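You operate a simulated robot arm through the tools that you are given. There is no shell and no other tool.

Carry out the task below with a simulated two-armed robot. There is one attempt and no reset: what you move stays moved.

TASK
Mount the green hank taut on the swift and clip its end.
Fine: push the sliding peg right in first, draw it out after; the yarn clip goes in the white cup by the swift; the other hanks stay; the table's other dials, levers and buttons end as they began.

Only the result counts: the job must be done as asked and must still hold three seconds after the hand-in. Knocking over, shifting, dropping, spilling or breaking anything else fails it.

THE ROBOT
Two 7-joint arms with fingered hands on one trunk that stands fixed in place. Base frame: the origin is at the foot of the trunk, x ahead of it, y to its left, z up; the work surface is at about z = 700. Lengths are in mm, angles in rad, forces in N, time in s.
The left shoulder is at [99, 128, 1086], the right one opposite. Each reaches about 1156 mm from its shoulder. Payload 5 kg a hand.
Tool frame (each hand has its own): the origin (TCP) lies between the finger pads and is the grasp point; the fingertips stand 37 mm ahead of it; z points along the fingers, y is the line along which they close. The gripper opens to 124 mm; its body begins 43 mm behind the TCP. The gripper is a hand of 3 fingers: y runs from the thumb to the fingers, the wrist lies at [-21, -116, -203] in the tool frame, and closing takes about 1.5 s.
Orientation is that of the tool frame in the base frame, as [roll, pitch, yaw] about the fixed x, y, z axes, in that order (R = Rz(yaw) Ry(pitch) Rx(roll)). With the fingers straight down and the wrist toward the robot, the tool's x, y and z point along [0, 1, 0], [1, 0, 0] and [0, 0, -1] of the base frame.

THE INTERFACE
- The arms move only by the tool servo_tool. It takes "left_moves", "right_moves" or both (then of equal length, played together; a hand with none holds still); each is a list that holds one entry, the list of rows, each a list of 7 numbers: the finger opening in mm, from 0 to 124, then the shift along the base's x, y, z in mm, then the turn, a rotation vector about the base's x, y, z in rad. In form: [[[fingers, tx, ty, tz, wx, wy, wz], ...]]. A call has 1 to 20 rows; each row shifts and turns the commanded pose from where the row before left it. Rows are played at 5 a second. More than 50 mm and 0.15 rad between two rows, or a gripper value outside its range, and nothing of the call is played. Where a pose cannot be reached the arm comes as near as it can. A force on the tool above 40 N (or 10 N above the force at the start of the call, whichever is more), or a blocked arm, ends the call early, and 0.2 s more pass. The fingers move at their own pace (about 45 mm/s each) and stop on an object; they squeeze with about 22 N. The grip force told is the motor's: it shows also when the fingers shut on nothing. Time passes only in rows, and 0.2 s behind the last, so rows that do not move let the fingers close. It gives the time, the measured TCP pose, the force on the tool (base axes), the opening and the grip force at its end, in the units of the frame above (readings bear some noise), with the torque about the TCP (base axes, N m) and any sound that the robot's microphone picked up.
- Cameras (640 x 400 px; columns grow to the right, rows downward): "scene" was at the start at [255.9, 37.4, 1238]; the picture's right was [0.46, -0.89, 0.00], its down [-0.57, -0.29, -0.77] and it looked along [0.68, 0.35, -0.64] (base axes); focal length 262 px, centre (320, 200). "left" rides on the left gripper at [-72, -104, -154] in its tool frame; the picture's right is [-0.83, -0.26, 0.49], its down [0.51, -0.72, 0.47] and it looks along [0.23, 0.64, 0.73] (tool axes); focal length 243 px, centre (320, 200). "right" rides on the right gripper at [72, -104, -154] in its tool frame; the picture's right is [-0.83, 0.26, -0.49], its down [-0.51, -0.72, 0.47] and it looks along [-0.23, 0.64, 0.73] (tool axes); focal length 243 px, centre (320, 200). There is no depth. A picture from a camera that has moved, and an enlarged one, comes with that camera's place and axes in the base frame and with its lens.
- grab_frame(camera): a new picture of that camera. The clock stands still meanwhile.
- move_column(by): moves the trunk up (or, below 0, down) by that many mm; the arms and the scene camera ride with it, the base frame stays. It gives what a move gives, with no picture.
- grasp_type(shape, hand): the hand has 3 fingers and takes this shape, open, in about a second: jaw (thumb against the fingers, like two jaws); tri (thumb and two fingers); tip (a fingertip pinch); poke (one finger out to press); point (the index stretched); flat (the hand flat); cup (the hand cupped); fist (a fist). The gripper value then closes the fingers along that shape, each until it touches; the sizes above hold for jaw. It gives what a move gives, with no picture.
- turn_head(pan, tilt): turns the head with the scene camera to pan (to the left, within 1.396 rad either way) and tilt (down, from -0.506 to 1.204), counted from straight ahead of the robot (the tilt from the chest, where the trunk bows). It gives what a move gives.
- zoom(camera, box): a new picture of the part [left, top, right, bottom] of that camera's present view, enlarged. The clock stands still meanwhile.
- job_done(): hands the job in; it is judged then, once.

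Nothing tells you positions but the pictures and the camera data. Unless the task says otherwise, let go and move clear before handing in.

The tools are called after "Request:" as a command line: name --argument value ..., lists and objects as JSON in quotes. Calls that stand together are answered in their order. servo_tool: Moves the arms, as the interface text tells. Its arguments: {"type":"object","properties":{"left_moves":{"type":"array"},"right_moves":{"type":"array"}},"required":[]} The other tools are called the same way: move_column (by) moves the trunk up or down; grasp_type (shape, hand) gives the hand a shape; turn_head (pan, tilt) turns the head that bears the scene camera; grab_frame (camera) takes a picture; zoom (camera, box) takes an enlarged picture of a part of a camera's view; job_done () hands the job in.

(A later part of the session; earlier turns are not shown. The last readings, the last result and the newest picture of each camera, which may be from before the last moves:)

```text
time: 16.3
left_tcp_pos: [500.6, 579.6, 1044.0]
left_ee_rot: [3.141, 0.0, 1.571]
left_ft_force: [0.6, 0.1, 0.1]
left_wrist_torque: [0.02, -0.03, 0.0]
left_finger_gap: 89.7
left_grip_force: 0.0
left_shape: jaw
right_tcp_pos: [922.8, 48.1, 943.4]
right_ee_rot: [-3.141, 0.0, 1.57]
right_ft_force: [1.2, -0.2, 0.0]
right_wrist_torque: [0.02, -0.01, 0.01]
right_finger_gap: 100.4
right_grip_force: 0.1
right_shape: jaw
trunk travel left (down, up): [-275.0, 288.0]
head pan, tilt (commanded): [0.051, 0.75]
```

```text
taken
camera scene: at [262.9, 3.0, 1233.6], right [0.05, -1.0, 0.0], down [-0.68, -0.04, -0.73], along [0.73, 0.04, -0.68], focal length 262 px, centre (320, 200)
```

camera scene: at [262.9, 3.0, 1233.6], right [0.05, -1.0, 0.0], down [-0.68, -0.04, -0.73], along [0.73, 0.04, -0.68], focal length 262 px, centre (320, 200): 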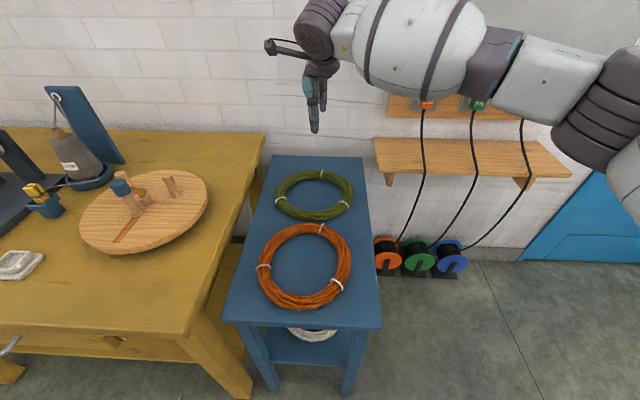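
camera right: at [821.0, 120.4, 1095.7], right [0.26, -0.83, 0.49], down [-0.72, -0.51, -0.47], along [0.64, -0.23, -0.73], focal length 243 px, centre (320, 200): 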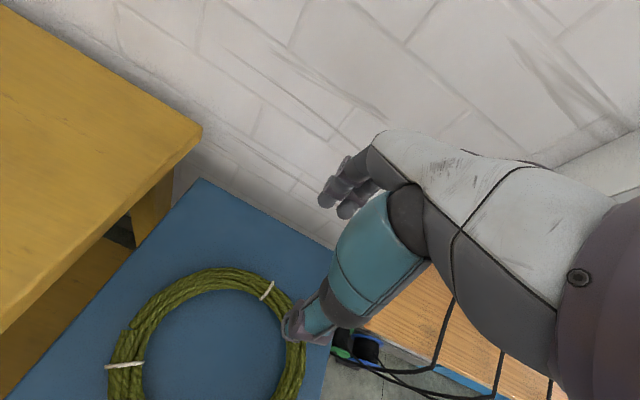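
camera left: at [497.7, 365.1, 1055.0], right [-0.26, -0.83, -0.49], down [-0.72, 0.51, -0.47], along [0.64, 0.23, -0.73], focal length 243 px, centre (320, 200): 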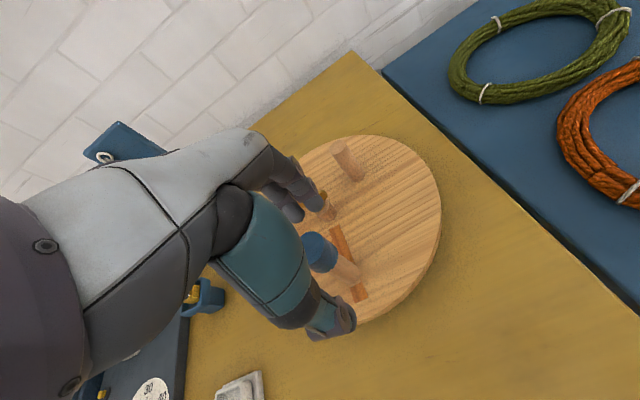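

The right hand hovers over the far side of the green hank. I'll zoom to locate the ring precisely.

Request:
zoom --camera "scene" --box '[260, 160, 370, 235]'

Request:
zoom --camera "right" --box '[90, 230, 370, 400]'

```text
5.33 times, centred on (315, 198) of scene
camera zoom: at [262.9, 3.0, 1233.6], right [0.05, -1.0, 0.0], down [-0.68, -0.04, -0.73], along [0.73, 0.04, -0.68], focal length 1395 px, centre (347, 213)
```

zoom: 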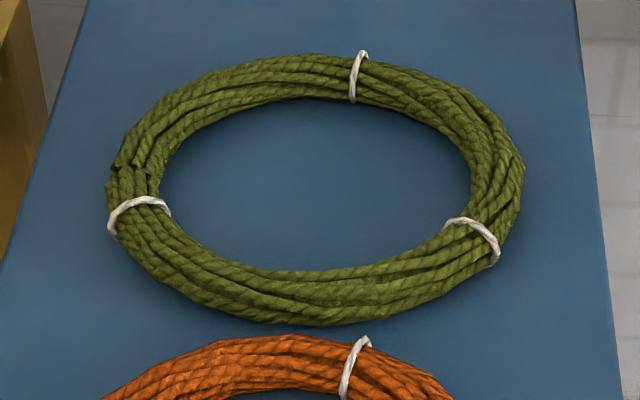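

```text
2.29 times, centred on (230, 315) of right
camera zoom: at [819.6, 120.6, 1097.0], right [0.26, -0.83, 0.49], down [-0.72, -0.51, -0.47], along [0.64, -0.23, -0.73], focal length 555 px, centre (526, -63)
```

zoom: 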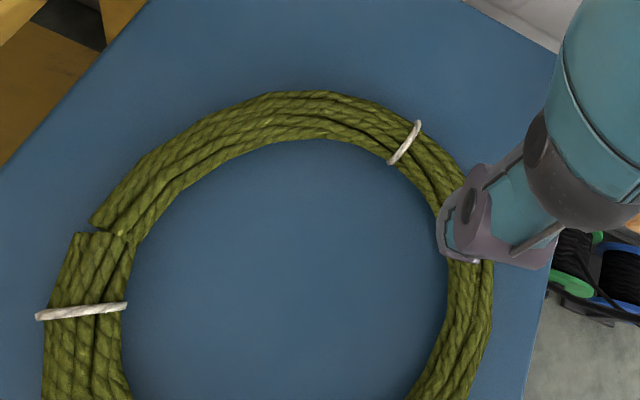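

The far side of the green tube runs from x≈926 to 952 at y≈45, top at z≈726 (ring centre about (845, 49)). I'll align the right hand at x≈939 and descend partway with the fingers astride the tube.

Request:
servo_tool --right_moves '[[[80, 15, 0, 0, 0, 0, 0], [80, 0, 0, -45, 0, 0, 0], [80, 0, 0, -45, 0, 0, 0], [80, 0, 0, -45, 0, 0, 0], [80, 0, 0, 0, 0, 0, 0]]]'

Request:
grab_frame --camera "right"

Request:
zoom --camera "scene" --box '[260, 110, 390, 235]'

```text
time: 17.5
left_tcp_pos: [500.1, 580.2, 1043.8]
left_ee_rot: [-3.141, -0.001, 1.572]
left_ft_force: [-0.8, 0.5, 0.6]
left_wrist_torque: [0.0, -0.02, 0.0]
left_finger_gap: 89.8
left_grip_force: 0.0
left_shape: jaw
right_tcp_pos: [936.1, 48.9, 806.6]
right_ee_rot: [3.138, 0.002, 1.572]
right_ft_force: [0.2, 0.0, -0.1]
right_wrist_torque: [0.01, -0.02, 0.01]
right_finger_gap: 80.4
right_grip_force: 0.2
right_shape: jaw
trunk travel left (down, up): [-275.0, 288.0]
head pan, tilt (commanded): [0.051, 0.75]
```

```text
taken
camera right: at [831.0, 120.9, 960.9], right [0.26, -0.83, 0.49], down [-0.72, -0.51, -0.47], along [0.64, -0.23, -0.73], focal length 243 px, centre (320, 200)
```

right: 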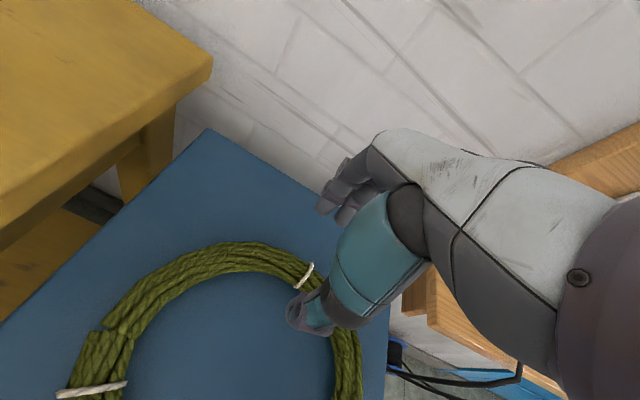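

```text
3.20 times, centred on (325, 172) of scene
camera zoom: at [262.2, 3.1, 1233.8], right [0.05, -1.0, 0.0], down [-0.68, -0.03, -0.73], along [0.73, 0.04, -0.68], focal length 837 px, centre (304, 288)
```

zoom: 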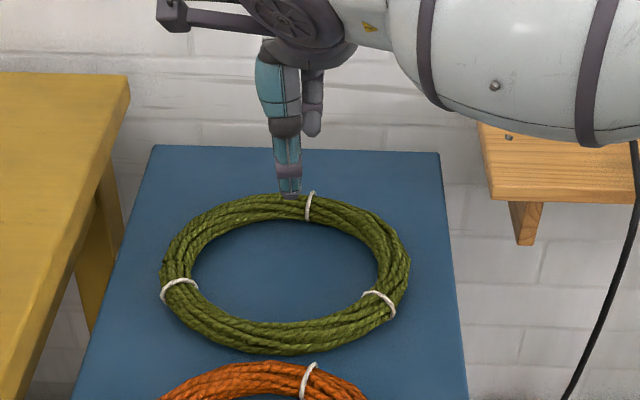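

The thumb is inside the ring and the fingers outside. I'll descend the remaining 65 mm so the fingertips reach just above the table.

Request:
servo_tool --right_moves '[[[80, 3, 0, -25, 0, 0, 0], [80, 0, 0, -22, 0, 0, 0], [80, 0, 0, -17, 0, 0, 0], [80, 0, 0, 0, 0, 0, 0]]]'

Request:
grab_frame --camera "right"

Request:
zoom --camera "scene" --box '[260, 110, 390, 235]'

```text
time: 18.5
left_tcp_pos: [501.6, 579.3, 1044.1]
left_ee_rot: [3.141, 0.001, 1.571]
left_ft_force: [0.4, 0.0, 0.0]
left_wrist_torque: [0.0, 0.01, 0.0]
left_finger_gap: 89.8
left_grip_force: 0.0
left_shape: jaw
right_tcp_pos: [940.9, 49.8, 742.8]
right_ee_rot: [3.139, 0.001, 1.571]
right_ft_force: [-0.2, -0.3, 0.4]
right_wrist_torque: [-0.04, -0.04, 0.02]
right_finger_gap: 80.3
right_grip_force: 0.1
right_shape: jaw
trunk travel left (down, up): [-275.0, 288.0]
head pan, tilt (commanded): [0.051, 0.75]
```

```text
taken
camera right: at [836.8, 122.4, 896.7], right [0.26, -0.83, 0.49], down [-0.72, -0.51, -0.47], along [0.64, -0.23, -0.73], focal length 243 px, centre (320, 200)
```

right: 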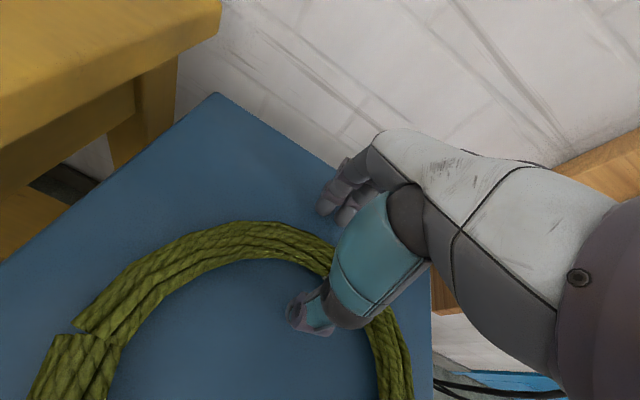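

```text
3.20 times, centred on (325, 172) of scene
camera zoom: at [262.6, 2.9, 1233.7], right [0.05, -1.0, 0.0], down [-0.68, -0.03, -0.73], along [0.73, 0.04, -0.68], focal length 837 px, centre (304, 288)
```

zoom: 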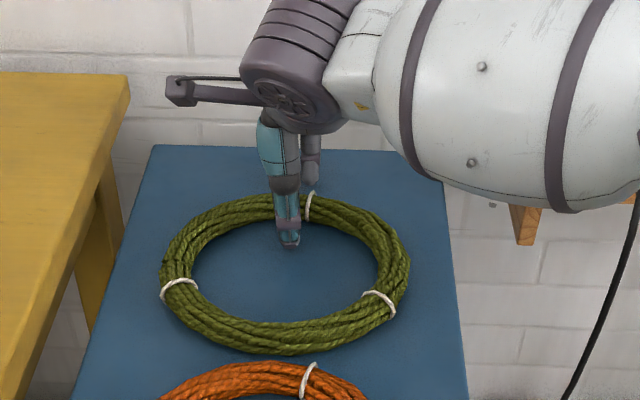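

Thumb inside, fingers outside, no contact force. I'll close on the tube now.

Request:
servo_tool --right_moves '[[[60, 0, 0, 0, 0, 0, 0], [45, 0, 0, 0, 0, 0, 0], [30, 0, 0, 0, 0, 0, 0], [20, 0, 0, 0, 0, 0, 0], [8, 0, 0, 0, 0, 0, 0], [3, 0, 0, 0, 0, 0, 0], [3, 0, 0, 0, 0, 0, 0], [3, 0, 0, 0, 0, 0, 0]]]'

Request:
grab_frame --camera "right"

Request:
zoom --camera "scene" --box '[260, 110, 390, 235]'

```text
time: 20.3
left_tcp_pos: [500.8, 580.7, 1044.1]
left_ee_rot: [-3.142, -0.003, 1.57]
left_ft_force: [-0.2, 0.7, 0.7]
left_wrist_torque: [-0.02, -0.04, 0.0]
left_finger_gap: 89.9
left_grip_force: 0.0
left_shape: jaw
right_tcp_pos: [941.4, 50.4, 742.9]
right_ee_rot: [-3.141, -0.001, 1.57]
right_ft_force: [-0.2, 0.2, 0.1]
right_wrist_torque: [-0.01, -0.01, 0.01]
right_finger_gap: 27.7
right_grip_force: 21.9
right_shape: jaw
trunk travel left (down, up): [-275.0, 288.0]
head pan, tilt (commanded): [0.051, 0.75]
```

```text
taken
camera right: at [837.2, 122.3, 896.5], right [0.26, -0.83, 0.49], down [-0.72, -0.51, -0.47], along [0.64, -0.23, -0.73], focal length 243 px, centre (320, 200)
```

right: 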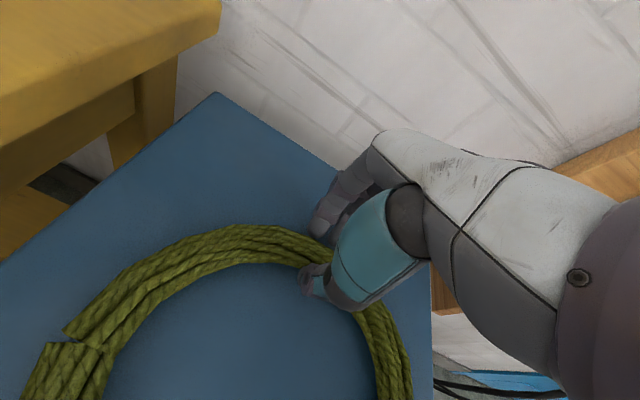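

```text
3.20 times, centred on (325, 172) of scene
camera zoom: at [263.1, 2.9, 1233.6], right [0.05, -1.0, 0.0], down [-0.68, -0.03, -0.73], along [0.73, 0.04, -0.68], focal length 837 px, centre (304, 288)
```

zoom: 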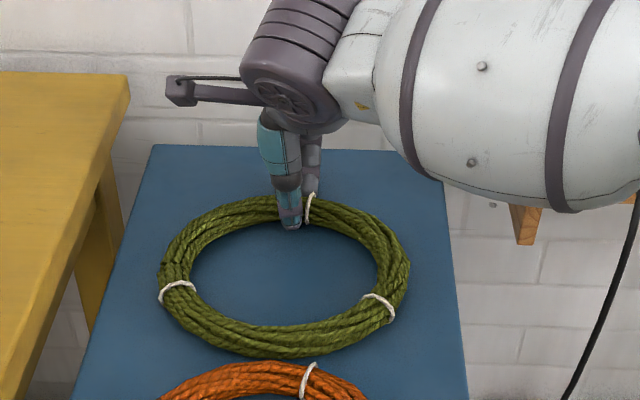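

The hank's far side is gripped (27.7 mm gap, 22 N). I'll lift gently by 30 mm and see whether the ring stays stiff or sags.

Request:
servo_tool --right_moves '[[[3, 0, 0, 5, 0, 0, 0], [3, 0, 0, 10, 0, 0, 0], [3, 0, 0, 15, 0, 0, 0], [3, 0, 0, 0, 0, 0, 0]]]'

Request:
zoom --camera "scene" --box '[260, 110, 390, 235]'

Request:
grab_frame --camera "right"

```text
time: 21.3
left_tcp_pos: [501.0, 580.3, 1044.1]
left_ee_rot: [3.141, 0.0, 1.57]
left_ft_force: [0.1, 0.2, -0.5]
left_wrist_torque: [-0.02, 0.01, -0.02]
left_finger_gap: 89.6
left_grip_force: 0.1
left_shape: jaw
right_tcp_pos: [942.8, 52.0, 770.0]
right_ee_rot: [3.141, 0.0, 1.57]
right_ft_force: [0.1, 0.1, -0.9]
right_wrist_torque: [0.01, -0.09, 0.0]
right_finger_gap: 27.6
right_grip_force: 22.1
right_shape: jaw
trunk travel left (down, up): [-275.0, 288.0]
head pan, tilt (commanded): [0.051, 0.75]
```

```text
3.20 times, centred on (325, 172) of scene
camera zoom: at [263.4, 2.9, 1233.5], right [0.05, -1.0, 0.0], down [-0.68, -0.03, -0.73], along [0.73, 0.04, -0.68], focal length 837 px, centre (304, 288)
```

zoom: 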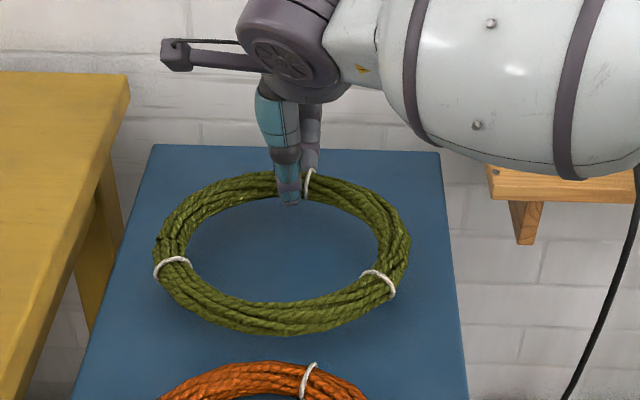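

```text
taken
camera right: at [838.8, 123.1, 925.1], right [0.26, -0.83, 0.49], down [-0.72, -0.51, -0.47], along [0.64, -0.23, -0.73], focal length 243 px, centre (320, 200)
```

right: 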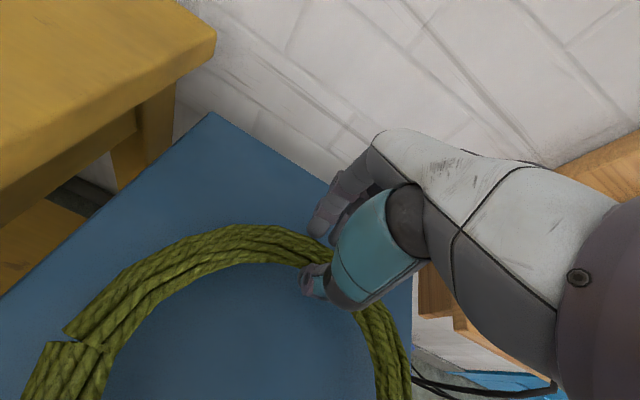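

The ring lifts level and stiff, so one hand can carry it. I'll raise it to clear the peg tops and then measure the ring relative to the hand.

Request:
servo_tool --right_moves '[[[3, 0, 0, 30, 0, 0, 0], [3, 0, 0, 40, 0, 0, 0], [3, 0, 0, 40, 0, 0, 0], [3, 0, 0, 40, 0, 0, 0], [3, 0, 0, 40, 0, 0, 0], [3, 0, 0, 15, 0, 0, 0], [3, 0, 0, 0, 0, 0, 0]]]'

Request:
zoom --camera "scene" --box '[240, 60, 400, 180]'

Request:
grab_frame --camera "right"

```text
time: 22.9
left_tcp_pos: [501.4, 579.6, 1043.8]
left_ee_rot: [3.14, -0.001, 1.571]
left_ft_force: [-0.3, -0.1, -1.5]
left_wrist_torque: [-0.01, -0.01, -0.02]
left_finger_gap: 89.8
left_grip_force: 0.1
left_shape: jaw
right_tcp_pos: [944.0, 53.6, 977.9]
right_ee_rot: [-3.141, 0.0, 1.57]
right_ft_force: [-0.1, -0.4, -0.3]
right_wrist_torque: [-0.01, -0.14, -0.01]
right_finger_gap: 27.7
right_grip_force: 21.8
right_shape: jaw
trunk travel left (down, up): [-275.0, 288.0]
head pan, tilt (commanded): [0.051, 0.75]
```

```text
3.33 times, centred on (320, 120) of scene
camera zoom: at [263.2, 2.9, 1233.5], right [0.05, -1.0, 0.0], down [-0.68, -0.03, -0.73], along [0.73, 0.04, -0.68], focal length 872 px, centre (320, 467)
```

zoom: 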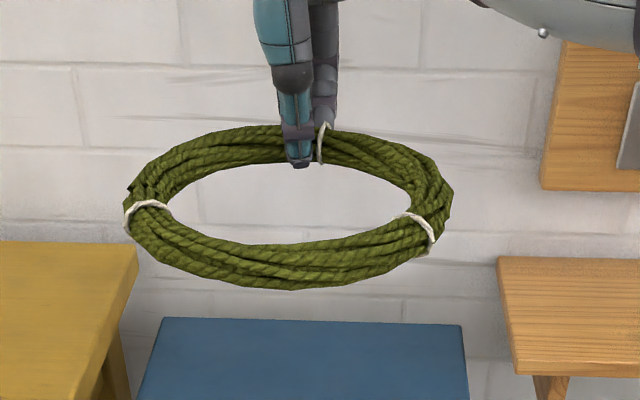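

```text
taken
camera right: at [841.1, 125.7, 1132.0], right [0.26, -0.83, 0.49], down [-0.72, -0.51, -0.47], along [0.64, -0.23, -0.73], focal length 243 px, centre (320, 200)
```

right: 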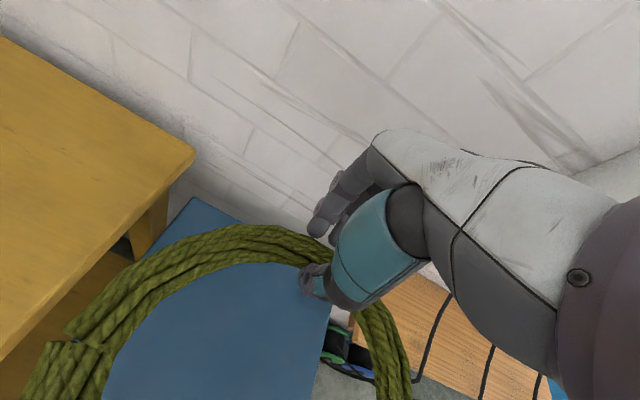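

The ring hangs level, its centre about 95 mm in front (toward −x) of the right TCP. Moving it now at this height over the swift, stopping short to check.

Request:
servo_tool --right_moves '[[[3, -14, 38, 0, 0, 0, 0], [3, -14, 38, 0, 0, 0, 0], [3, -14, 38, 0, 0, 0, 0], [3, -14, 38, 0, 0, 0, 0], [3, -14, 38, 0, 0, 0, 0], [3, -14, 38, 0, 0, 0, 0], [3, -14, 38, 0, 0, 0, 0], [3, -14, 38, 0, 0, 0, 0], [3, 0, 0, 0, 0, 0, 0]]]'

Request:
turn_head --pan 0.5 --tilt 0.65

Request:
grab_frame --camera "scene"

Request:
grab_frame --camera "left"

Request:
grab_frame --camera "right"

```text
time: 24.9
left_tcp_pos: [500.8, 579.3, 1044.3]
left_ee_rot: [-3.14, -0.002, 1.569]
left_ft_force: [0.0, -1.2, 0.3]
left_wrist_torque: [0.02, 0.02, 0.0]
left_finger_gap: 89.7
left_grip_force: 0.1
left_shape: jaw
right_tcp_pos: [831.8, 356.1, 976.4]
right_ee_rot: [-3.139, 0.0, 1.572]
right_ft_force: [0.2, -0.6, -1.8]
right_wrist_torque: [0.02, -0.09, 0.0]
right_finger_gap: 27.5
right_grip_force: 22.2
right_shape: jaw
trunk travel left (down, up): [-275.0, 288.0]
head pan, tilt (commanded): [0.051, 0.75]
```

```text
time: 25.8
left_tcp_pos: [501.6, 579.5, 1044.7]
left_ee_rot: [-3.141, -0.001, 1.571]
left_ft_force: [-0.2, 0.0, -0.8]
left_wrist_torque: [-0.02, -0.01, -0.02]
left_finger_gap: 89.9
left_grip_force: 0.1
left_shape: jaw
right_tcp_pos: [831.6, 357.2, 976.8]
right_ee_rot: [-3.141, 0.001, 1.572]
right_ft_force: [-0.1, -0.3, -1.0]
right_wrist_torque: [-0.02, -0.11, -0.02]
right_finger_gap: 27.6
right_grip_force: 22.0
right_shape: jaw
trunk travel left (down, up): [-275.0, 288.0]
head pan, tilt (commanded): [0.499, 0.649]
```

```text
taken
camera scene: at [256.6, 40.1, 1242.1], right [0.48, -0.88, 0.0], down [-0.53, -0.29, -0.8], along [0.7, 0.38, -0.6], focal length 262 px, centre (320, 200)
```

scene: 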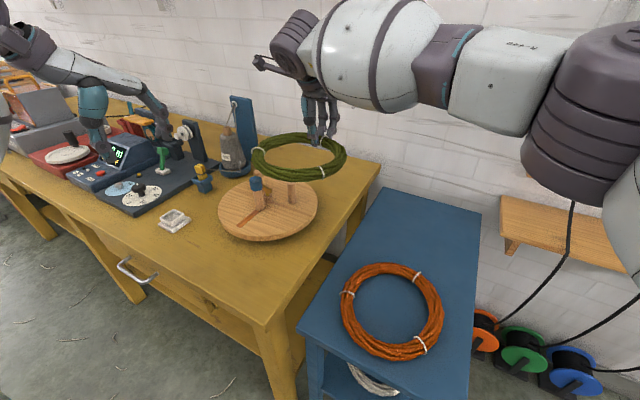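

```text
taken
camera left: at [396.9, 507.8, 1196.7], right [-0.26, -0.83, -0.49], down [-0.72, 0.51, -0.47], along [0.64, 0.23, -0.73], focal length 243 px, centre (320, 200)
```

left: 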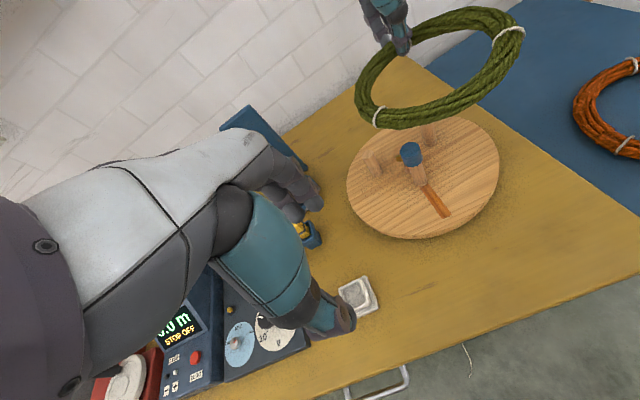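

```text
taken
camera right: at [728.1, 428.9, 1129.9], right [0.26, -0.83, 0.49], down [-0.72, -0.51, -0.47], along [0.64, -0.23, -0.73], focal length 243 px, centre (320, 200)
```

right: 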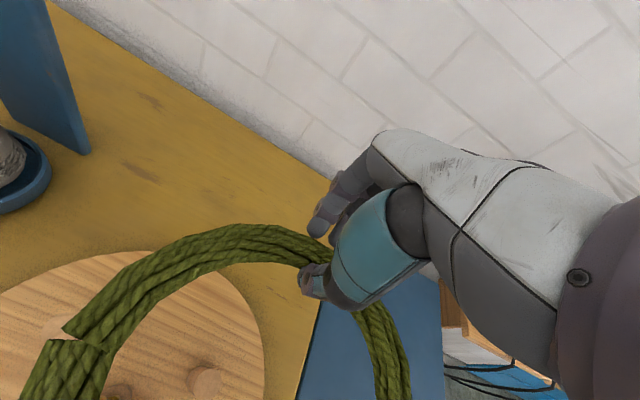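

All clear so far, and the ring is just right of the swift. I'll finish the lateral move so the ring centre comes to about (711, 440), then check alignment.

Request:
servo_tool --right_moves '[[[3, -13, 40, 0, 0, 0, 0], [3, -13, 40, 0, 0, 0, 0], [3, 0, 0, 0, 0, 0, 0], [3, 0, 0, 0, 0, 0, 0]]]'

Request:
zoom --camera "scene" --box '[190, 100, 360, 250]'

Request:
zoom --camera "left" --box '[300, 20, 540, 250]'

Request:
grab_frame --camera "right"

```text
time: 26.8
left_tcp_pos: [499.7, 580.4, 1044.4]
left_ee_rot: [-3.141, -0.001, 1.571]
left_ft_force: [-0.7, 0.5, -0.9]
left_wrist_torque: [-0.05, -0.02, -0.02]
left_finger_gap: 89.8
left_grip_force: 0.0
left_shape: jaw
right_tcp_pos: [804.8, 433.8, 974.9]
right_ee_rot: [-3.14, 0.001, 1.571]
right_ft_force: [0.0, 0.1, -1.5]
right_wrist_torque: [-0.03, -0.12, 0.0]
right_finger_gap: 27.4
right_grip_force: 22.2
right_shape: jaw
trunk travel left (down, up): [-275.0, 288.0]
head pan, tilt (commanded): [0.499, 0.649]
```

```text
2.67 times, centred on (275, 175) of scene
camera zoom: at [256.3, 41.1, 1242.2], right [0.48, -0.88, 0.0], down [-0.53, -0.29, -0.8], along [0.7, 0.38, -0.6], focal length 697 px, centre (440, 267)
```

zoom: 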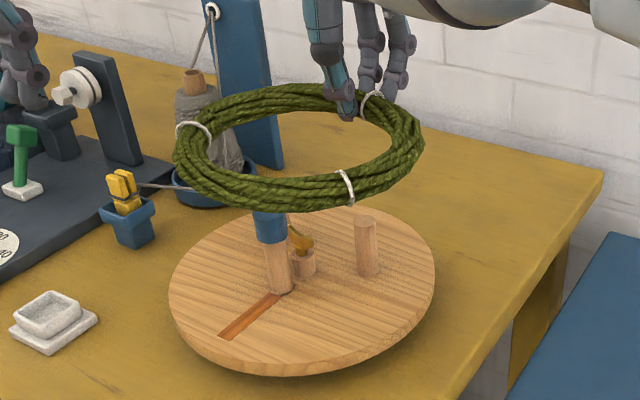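

```text
1.74 times, centred on (420, 135) of left
camera zoom: at [396.5, 508.8, 1196.5], right [-0.26, -0.83, -0.49], down [-0.72, 0.51, -0.47], along [0.64, 0.23, -0.73], focal length 422 px, centre (146, 313)
```

zoom: 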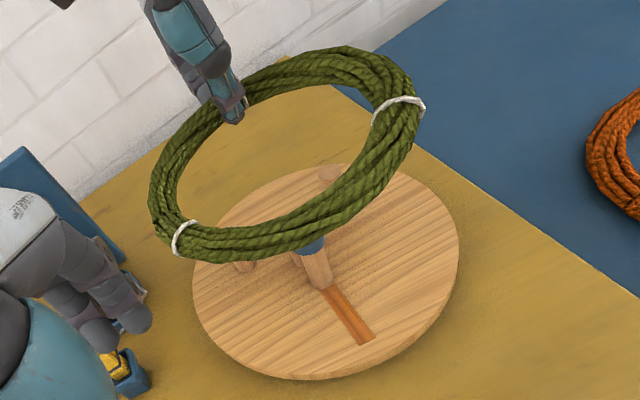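

```text
taken
camera right: at [700.8, 506.0, 1127.7], right [0.26, -0.83, 0.49], down [-0.72, -0.51, -0.47], along [0.64, -0.23, -0.73], focal length 243 px, centre (320, 200)
```

right: 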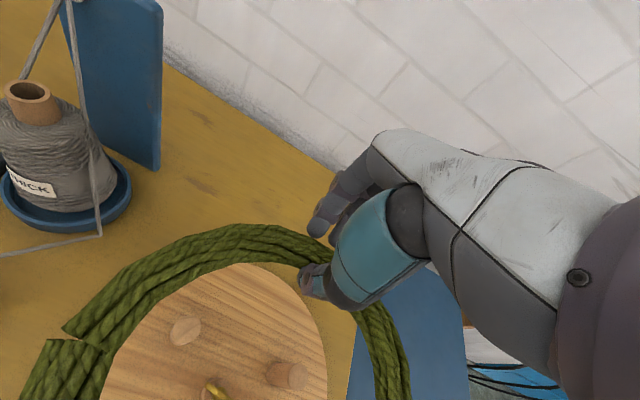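

The ring centre is about (708, 437), within a few mm of ideal. I'll nudge it by (+2, +2) and lower to just above the cap, then check alignment.

Request:
servo_tool --right_moves '[[[3, 2, 2, -10, 0, 0, 0], [3, 0, 0, -10, 0, 0, 0], [3, 0, 0, -10, 0, 0, 0], [3, 0, 0, 0, 0, 0, 0]]]'

Request:
zoom --camera "scene" --box '[200, 110, 340, 240]'

Request:
zoom --camera "left" --box '[320, 60, 520, 240]'

Request:
zoom --camera "right" --box '[0, 200, 440, 400]'

```text
time: 27.8
left_tcp_pos: [501.5, 581.2, 1043.7]
left_ee_rot: [-3.141, 0.0, 1.57]
left_ft_force: [-0.2, -0.2, -0.1]
left_wrist_torque: [0.02, -0.01, -0.01]
left_finger_gap: 89.6
left_grip_force: 0.0
left_shape: jaw
right_tcp_pos: [807.6, 436.1, 944.5]
right_ee_rot: [-3.142, 0.0, 1.57]
right_ft_force: [0.0, 0.3, -0.9]
right_wrist_torque: [0.0, -0.08, 0.01]
right_finger_gap: 27.7
right_grip_force: 21.8
right_shape: jaw
trunk travel left (down, up): [-275.0, 288.0]
head pan, tilt (commanded): [0.499, 0.649]
```

```text
3.08 times, centred on (270, 175) of scene
camera zoom: at [256.4, 40.3, 1242.2], right [0.48, -0.88, 0.0], down [-0.53, -0.29, -0.8], along [0.7, 0.38, -0.6], focal length 805 px, centre (474, 277)
```

zoom: 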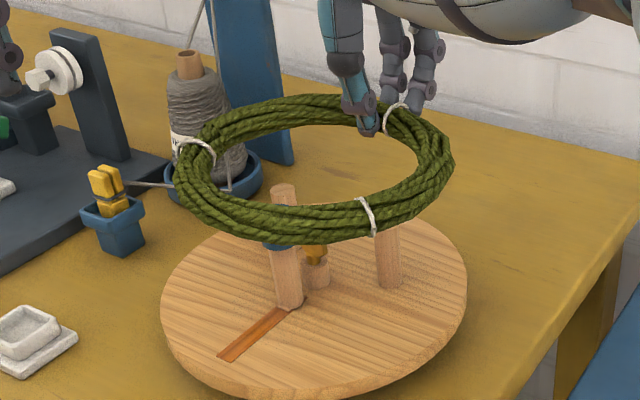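

```text
2.22 times, centred on (420, 150) of left
camera zoom: at [396.6, 508.0, 1196.8], right [-0.26, -0.83, -0.49], down [-0.72, 0.51, -0.47], along [0.64, 0.23, -0.73], focal length 539 px, centre (98, 311)
```

zoom: 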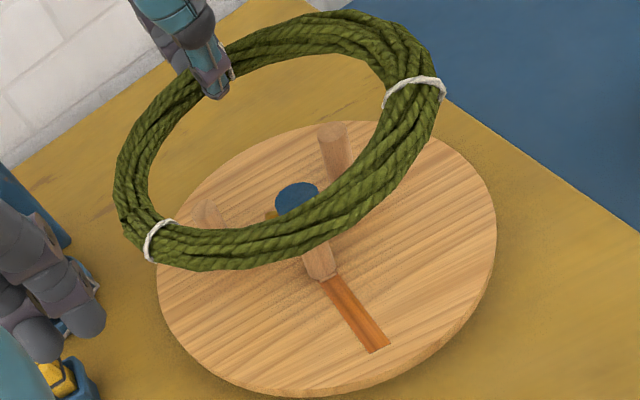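

```text
1.45 times, centred on (220, 300) of right
camera zoom: at [703.7, 508.7, 1099.1], right [0.26, -0.83, 0.49], down [-0.72, -0.51, -0.47], along [0.64, -0.23, -0.73], focal length 353 px, centre (466, 54)
```

zoom: 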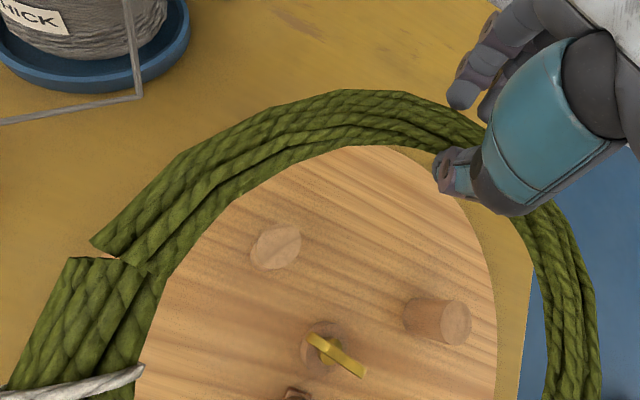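

The cap and both fixed pegs sit inside the ring with about 15 mm margin all round. I'll lower partway over the cap and re-check.

Request:
servo_tool --right_moves '[[[3, 0, 0, -10, 0, 0, 0], [3, 0, 0, -10, 0, 0, 0], [3, 0, 0, -10, 0, 0, 0], [3, 0, 0, -10, 0, 0, 0], [3, 0, 0, 0, 0, 0, 0]]]'

Request:
zoom --camera "scene" --box '[200, 110, 340, 240]'

Request:
zoom --camera "left" --box '[320, 60, 520, 240]'

Request:
zoom --camera "right" --box '[0, 200, 440, 400]'

```text
time: 29.0
left_tcp_pos: [501.1, 579.8, 1044.8]
left_ee_rot: [-3.141, 0.001, 1.571]
left_ft_force: [-0.1, 0.2, 0.3]
left_wrist_torque: [0.02, 0.01, 0.0]
left_finger_gap: 89.7
left_grip_force: 0.0
left_shape: jaw
right_tcp_pos: [807.2, 436.3, 907.4]
right_ee_rot: [3.141, -0.001, 1.571]
right_ft_force: [0.1, 0.6, -1.6]
right_wrist_torque: [-0.02, -0.1, 0.01]
right_finger_gap: 27.6
right_grip_force: 21.9
right_shape: jaw
trunk travel left (down, up): [-275.0, 288.0]
head pan, tilt (commanded): [0.499, 0.649]
```

```text
3.08 times, centred on (270, 175) of scene
camera zoom: at [256.3, 40.2, 1242.2], right [0.48, -0.88, 0.0], down [-0.53, -0.29, -0.8], along [0.7, 0.38, -0.6], focal length 805 px, centre (474, 277)
```

zoom: 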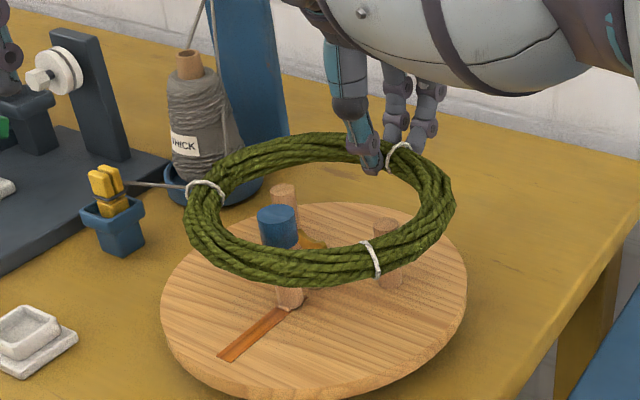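

```text
2.22 times, centred on (420, 150) of left
camera zoom: at [396.6, 507.9, 1196.8], right [-0.26, -0.83, -0.49], down [-0.72, 0.51, -0.47], along [0.64, 0.23, -0.73], focal length 539 px, centre (98, 311)
```

zoom: 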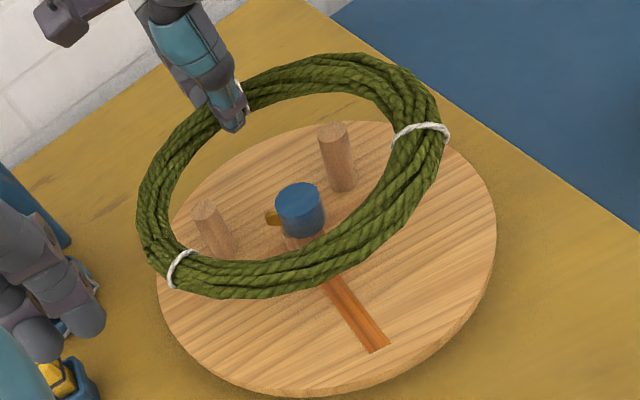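

```text
1.45 times, centred on (220, 300) of right
camera zoom: at [702.5, 507.5, 1060.9], right [0.26, -0.83, 0.49], down [-0.72, -0.51, -0.47], along [0.64, -0.23, -0.73], focal length 353 px, centre (466, 54)
```

zoom: 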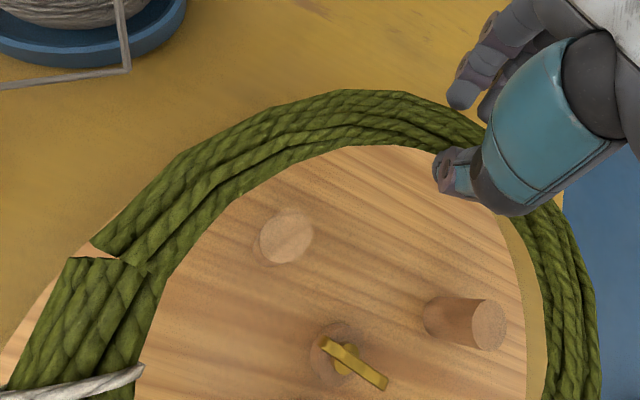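

The ring is clearly around the cap with room to spare. I'll lower the rest of the way toward the disc, watching for contact.

Request:
servo_tool --right_moves '[[[3, 0, 0, -12, 0, 0, 0], [3, 0, 0, -12, 0, 0, 0], [3, 0, 0, -12, 0, 0, 0], [3, 0, 0, -10, 0, 0, 0], [3, 0, 0, -8, 0, 0, 0], [3, 0, 0, 0, 0, 0, 0]]]'

Request:
zoom --camera "scene" --box '[200, 110, 340, 240]'

Request:
zoom --camera "left" --box '[320, 60, 520, 240]'

Request:
zoom --camera "right" --box '[0, 200, 440, 400]'

```text
time: 30.4
left_tcp_pos: [501.3, 578.7, 1043.6]
left_ee_rot: [3.141, 0.001, 1.571]
left_ft_force: [-0.1, 0.0, 0.6]
left_wrist_torque: [0.02, -0.01, -0.01]
left_finger_gap: 89.8
left_grip_force: 0.1
left_shape: jaw
right_tcp_pos: [805.1, 436.9, 853.3]
right_ee_rot: [3.14, 0.0, 1.57]
right_ft_force: [0.7, -0.3, -1.9]
right_wrist_torque: [0.03, -0.11, 0.01]
right_finger_gap: 27.6
right_grip_force: 22.0
right_shape: jaw
trunk travel left (down, up): [-275.0, 288.0]
head pan, tilt (commanded): [0.499, 0.649]
```

```text
3.08 times, centred on (270, 175) of scene
camera zoom: at [256.4, 40.2, 1242.2], right [0.48, -0.88, 0.0], down [-0.53, -0.29, -0.8], along [0.7, 0.38, -0.6], focal length 805 px, centre (474, 277)
```

zoom: 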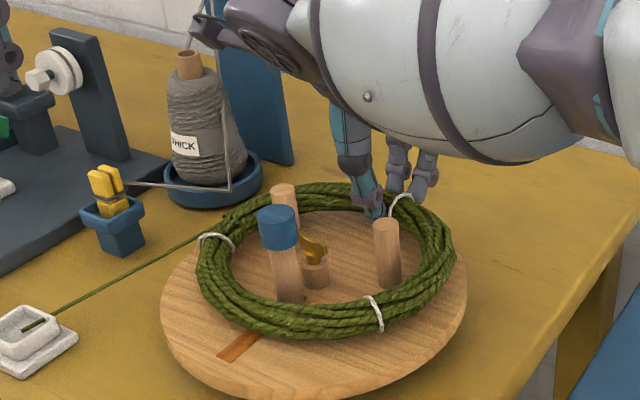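

```text
2.22 times, centred on (420, 150) of left
camera zoom: at [396.6, 507.9, 1196.8], right [-0.26, -0.83, -0.49], down [-0.72, 0.51, -0.47], along [0.64, 0.23, -0.73], focal length 539 px, centre (98, 311)
```

zoom: 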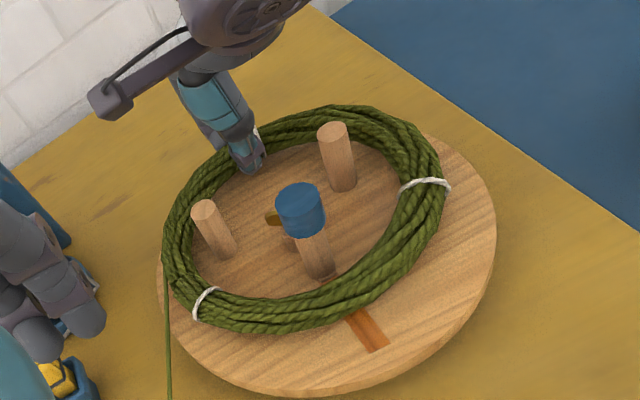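

```text
1.45 times, centred on (220, 300) of right
camera zoom: at [702.0, 508.0, 1006.8], right [0.26, -0.83, 0.49], down [-0.72, -0.51, -0.47], along [0.64, -0.23, -0.73], focal length 353 px, centre (466, 54)
```

zoom: 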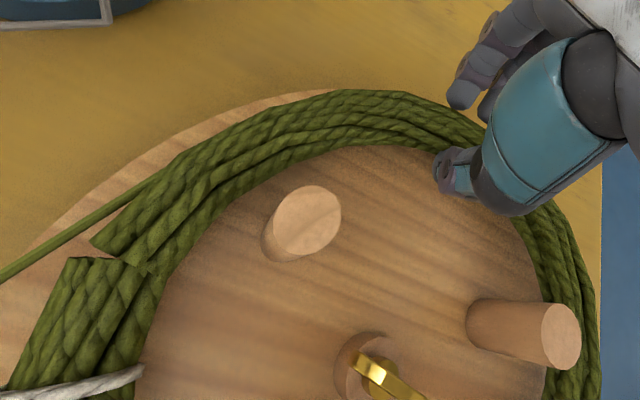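

A green yarn end has now appeared running from the hank to the white cup, so the yellow clip is to be set there. The ring is around all three pegs just above the disc; I'll lower the last few mm.

Request:
servo_tool --right_moves '[[[3, 0, 0, -4, 0, 0, 0], [3, 0, 0, -3, 0, 0, 0], [3, 0, 0, -2, 0, 0, 0], [3, 0, 0, 0, 0, 0, 0]]]'

Request:
zoom --camera "scene" --box '[200, 130, 320, 240]'

```text
time: 31.4
left_tcp_pos: [499.3, 581.0, 1043.8]
left_ee_rot: [3.142, 0.0, 1.571]
left_ft_force: [0.4, 0.3, -0.8]
left_wrist_torque: [0.02, 0.0, 0.0]
left_finger_gap: 90.0
left_grip_force: 0.1
left_shape: jaw
right_tcp_pos: [804.7, 437.2, 843.5]
right_ee_rot: [3.14, 0.0, 1.571]
right_ft_force: [0.9, 1.0, 3.6]
right_wrist_torque: [0.05, 0.0, -0.01]
right_finger_gap: 27.4
right_grip_force: 22.2
right_shape: jaw
trunk travel left (down, up): [-275.0, 288.0]
head pan, tilt (commanded): [0.499, 0.649]
```

```text
3.64 times, centred on (260, 185) of scene
camera zoom: at [256.2, 40.1, 1242.3], right [0.48, -0.88, 0.0], down [-0.53, -0.29, -0.8], along [0.7, 0.38, -0.6], focal length 951 px, centre (538, 254)
```

zoom: 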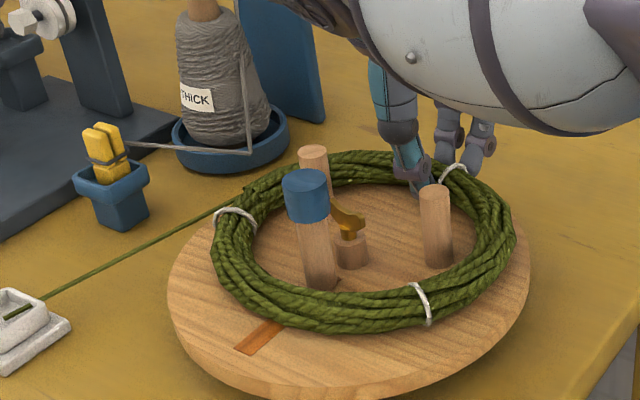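

The ring rests on the disc (upward 3.6 N). I'll open the right hand gently and lift it straight up.

Request:
servo_tool --right_moves '[[[15, 0, 0, 0, 0, 0, 0], [35, 0, 0, 0, 0, 0, 0], [50, 0, 0, 0, 0, 0, 0], [65, 0, 0, 0, 0, 0, 0], [65, 0, 0, 0, 0, 0, 0], [65, 0, 0, 10, 0, 0, 0], [65, 0, 0, 20, 0, 0, 0], [65, 0, 0, 40, 0, 0, 0], [65, 0, 0, 45, 0, 0, 0], [65, 0, 0, 0, 0, 0, 0]]]'

Request:
zoom --camera "scene" --box '[200, 110, 340, 240]'

Request:
zoom --camera "left" --box '[320, 60, 520, 240]'

```text
time: 33.6
left_tcp_pos: [502.6, 579.2, 1042.4]
left_ee_rot: [3.141, -0.001, 1.569]
left_ft_force: [0.7, -0.6, 0.4]
left_wrist_torque: [-0.03, 0.02, 0.01]
left_finger_gap: 89.9
left_grip_force: 0.1
left_shape: jaw
right_tcp_pos: [805.0, 436.4, 958.7]
right_ee_rot: [-3.141, 0.001, 1.57]
right_ft_force: [0.1, 0.3, -0.5]
right_wrist_torque: [0.0, 0.03, -0.02]
right_finger_gap: 64.8
right_grip_force: 0.0
right_shape: jaw
trunk travel left (down, up): [-275.0, 288.0]
head pan, tilt (commanded): [0.499, 0.649]
```

```text
3.08 times, centred on (270, 175) of scene
camera zoom: at [257.4, 40.5, 1241.9], right [0.48, -0.88, 0.0], down [-0.53, -0.29, -0.8], along [0.7, 0.38, -0.61], focal length 805 px, centre (474, 277)
```

zoom: 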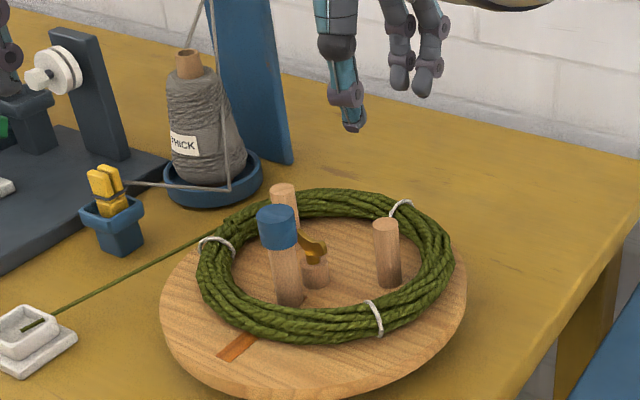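

```text
2.22 times, centred on (420, 150) of left
camera zoom: at [397.6, 508.2, 1196.3], right [-0.26, -0.83, -0.49], down [-0.72, 0.51, -0.47], along [0.64, 0.23, -0.73], focal length 539 px, centre (98, 311)
```

zoom: 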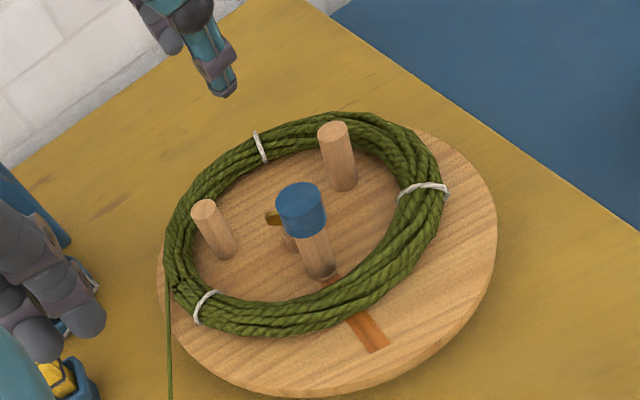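

The hank rests round all three pegs. Now I'll withdraw the right hand to the right and bring the left hand back above the slider cap.

Request:
servo_tool --left_moves '[[[70, 0, 0, 0, 0, 0, 0], [70, 0, 0, 0, 0, 0, 0], [70, 31, -28, 0, 0, 0, 0], [70, 31, -28, 0, 0, 0, 0], [70, 31, -28, 0, 0, 0, 0], [70, 31, -28, 0, 0, 0, 0], [70, 33, -28, 0, 0, 0, 0], [70, 0, 0, -40, 0, 0, 0], [70, 0, 0, 0, 0, 0, 0]]]' --right_moves '[[[90, -12, -46, 10, 0, 0, 0], [90, -12, -46, 10, 0, 0, 0], [90, -12, -46, 10, 0, 0, 0], [90, -12, -46, 10, 0, 0, 0], [90, -12, -46, 10, 0, 0, 0], [90, -12, -46, 10, 0, 0, 0], [90, -12, -30, 10, 0, 0, 0], [90, 0, 0, 0, 0, 0, 0], [90, 0, 0, 0, 0, 0, 0]]]'

Request:
zoom --camera "scene" --box '[200, 90, 360, 240]'

Request:
grab_frame --camera "left"

Request:
grab_frame --camera "right"

```text
time: 35.6
left_tcp_pos: [661.5, 439.2, 1003.1]
left_ee_rot: [-3.141, 0.0, 1.57]
left_ft_force: [0.2, 0.3, 0.1]
left_wrist_torque: [0.01, -0.03, 0.01]
left_finger_gap: 70.2
left_grip_force: 0.0
left_shape: jaw
right_tcp_pos: [719.8, 128.5, 1028.8]
right_ee_rot: [-3.141, -0.002, 1.57]
right_ft_force: [0.6, 0.4, 0.1]
right_wrist_torque: [-0.01, -0.02, -0.03]
right_finger_gap: 89.7
right_grip_force: 0.1
right_shape: jaw
trunk travel left (down, up): [-275.0, 288.0]
head pan, tilt (commanded): [0.499, 0.649]
```

```text
2.67 times, centred on (280, 165) of scene
camera zoom: at [256.0, 39.9, 1242.3], right [0.48, -0.88, 0.0], down [-0.53, -0.29, -0.8], along [0.7, 0.38, -0.6], focal length 697 px, centre (427, 293)
```

zoom: 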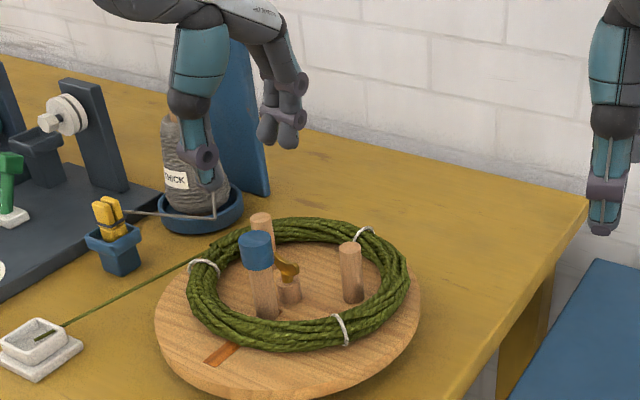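

```text
taken
camera left: at [556.5, 365.5, 1155.6], right [-0.26, -0.83, -0.49], down [-0.72, 0.51, -0.47], along [0.64, 0.23, -0.73], focal length 243 px, centre (320, 200)
```

left: 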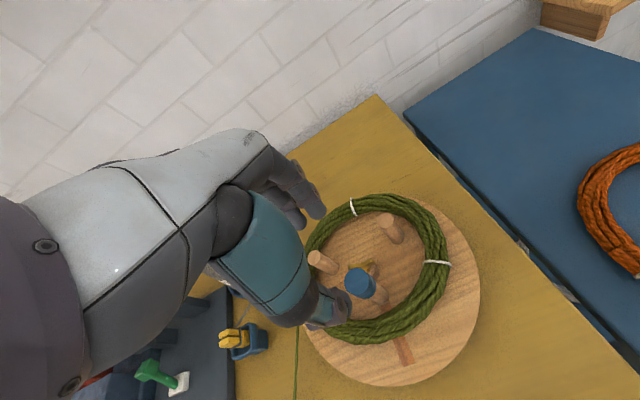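

```text
taken
camera right: at [616.1, 201.8, 1182.4], right [0.26, -0.83, 0.49], down [-0.72, -0.51, -0.47], along [0.64, -0.23, -0.73], focal length 243 px, centre (320, 200)
```

right: 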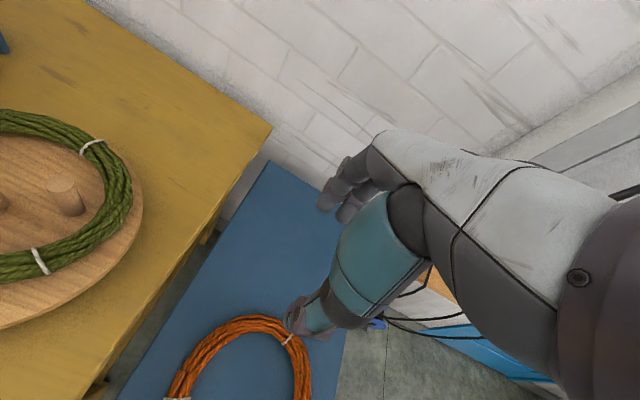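

The left hand is right above the slider cap. I'll descend to the same cap height as before (z≈902) and grip.

Request:
servo_tool --left_moves '[[[70, -3, -1, -40, 0, 0, 0], [70, 0, 0, -35, 0, 0, 0], [70, 0, 0, -26, 0, 0, 0], [70, 0, 0, 0, 0, 0, 0], [50, 0, 0, 0, 0, 0, 0], [35, 0, 0, 0, 0, 0, 0], [20, 0, 0, 0, 0, 0, 0], [8, 0, 0, 0, 0, 0, 0], [5, 0, 0, 0, 0, 0, 0], [5, 0, 0, 0, 0, 0, 0], [5, 0, 0, 0, 0, 0, 0]]]'

Request:
zoom --camera "scene" --box '[200, 110, 340, 240]'

Request:
zoom --camera "right" --box '[0, 60, 200, 340]'

Request:
zoom --camera "left" --box '[240, 150, 480, 380]'

```text
time: 38.0
left_tcp_pos: [654.0, 438.2, 902.4]
left_ee_rot: [-3.142, -0.001, 1.572]
left_ft_force: [-1.1, 0.0, -1.9]
left_wrist_torque: [-0.03, 0.03, 0.02]
left_finger_gap: 21.1
left_grip_force: 21.9
left_shape: jaw
right_tcp_pos: [720.1, 129.8, 1029.3]
right_ee_rot: [3.14, 0.001, 1.57]
right_ft_force: [-0.2, 0.2, 0.9]
right_wrist_torque: [0.02, -0.01, 0.0]
right_finger_gap: 89.4
right_grip_force: 0.0
right_shape: jaw
trunk travel left (down, up): [-275.0, 288.0]
head pan, tilt (commanded): [0.499, 0.649]
```

```text
3.08 times, centred on (270, 175) of scene
camera zoom: at [256.5, 40.3, 1242.1], right [0.48, -0.88, 0.0], down [-0.53, -0.29, -0.8], along [0.7, 0.38, -0.6], focal length 805 px, centre (474, 277)
```

zoom: 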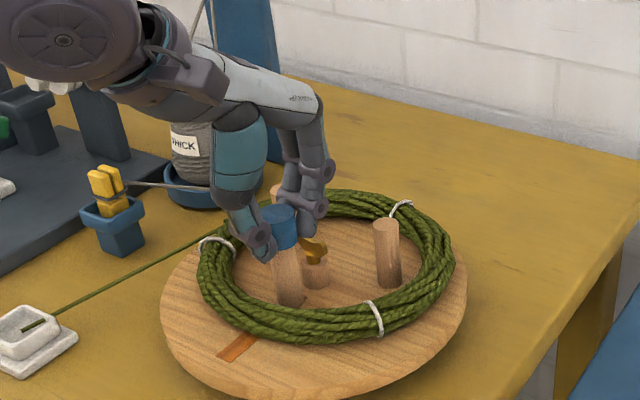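

```text
1.43 times, centred on (100, 200) of right
camera zoom: at [616.7, 202.4, 1182.0], right [0.26, -0.83, 0.49], down [-0.72, -0.51, -0.47], along [0.64, -0.23, -0.73], focal length 347 px, centre (634, 200)
```

zoom: 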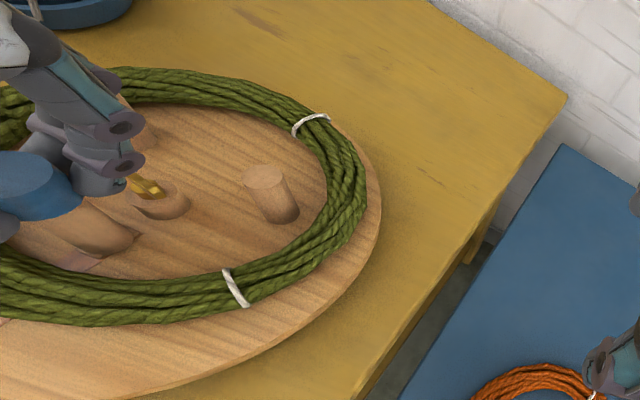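

```text
1.74 times, centred on (360, 265) of left
camera zoom: at [549.9, 365.3, 1055.1], right [-0.26, -0.83, -0.49], down [-0.72, 0.51, -0.47], along [0.64, 0.23, -0.73], focal length 422 px, centre (250, 87)
```

zoom: 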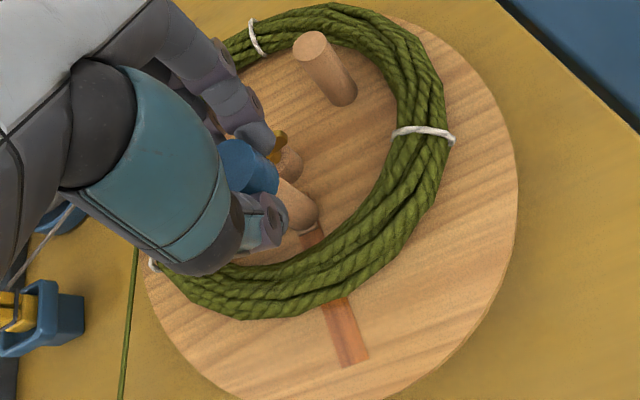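

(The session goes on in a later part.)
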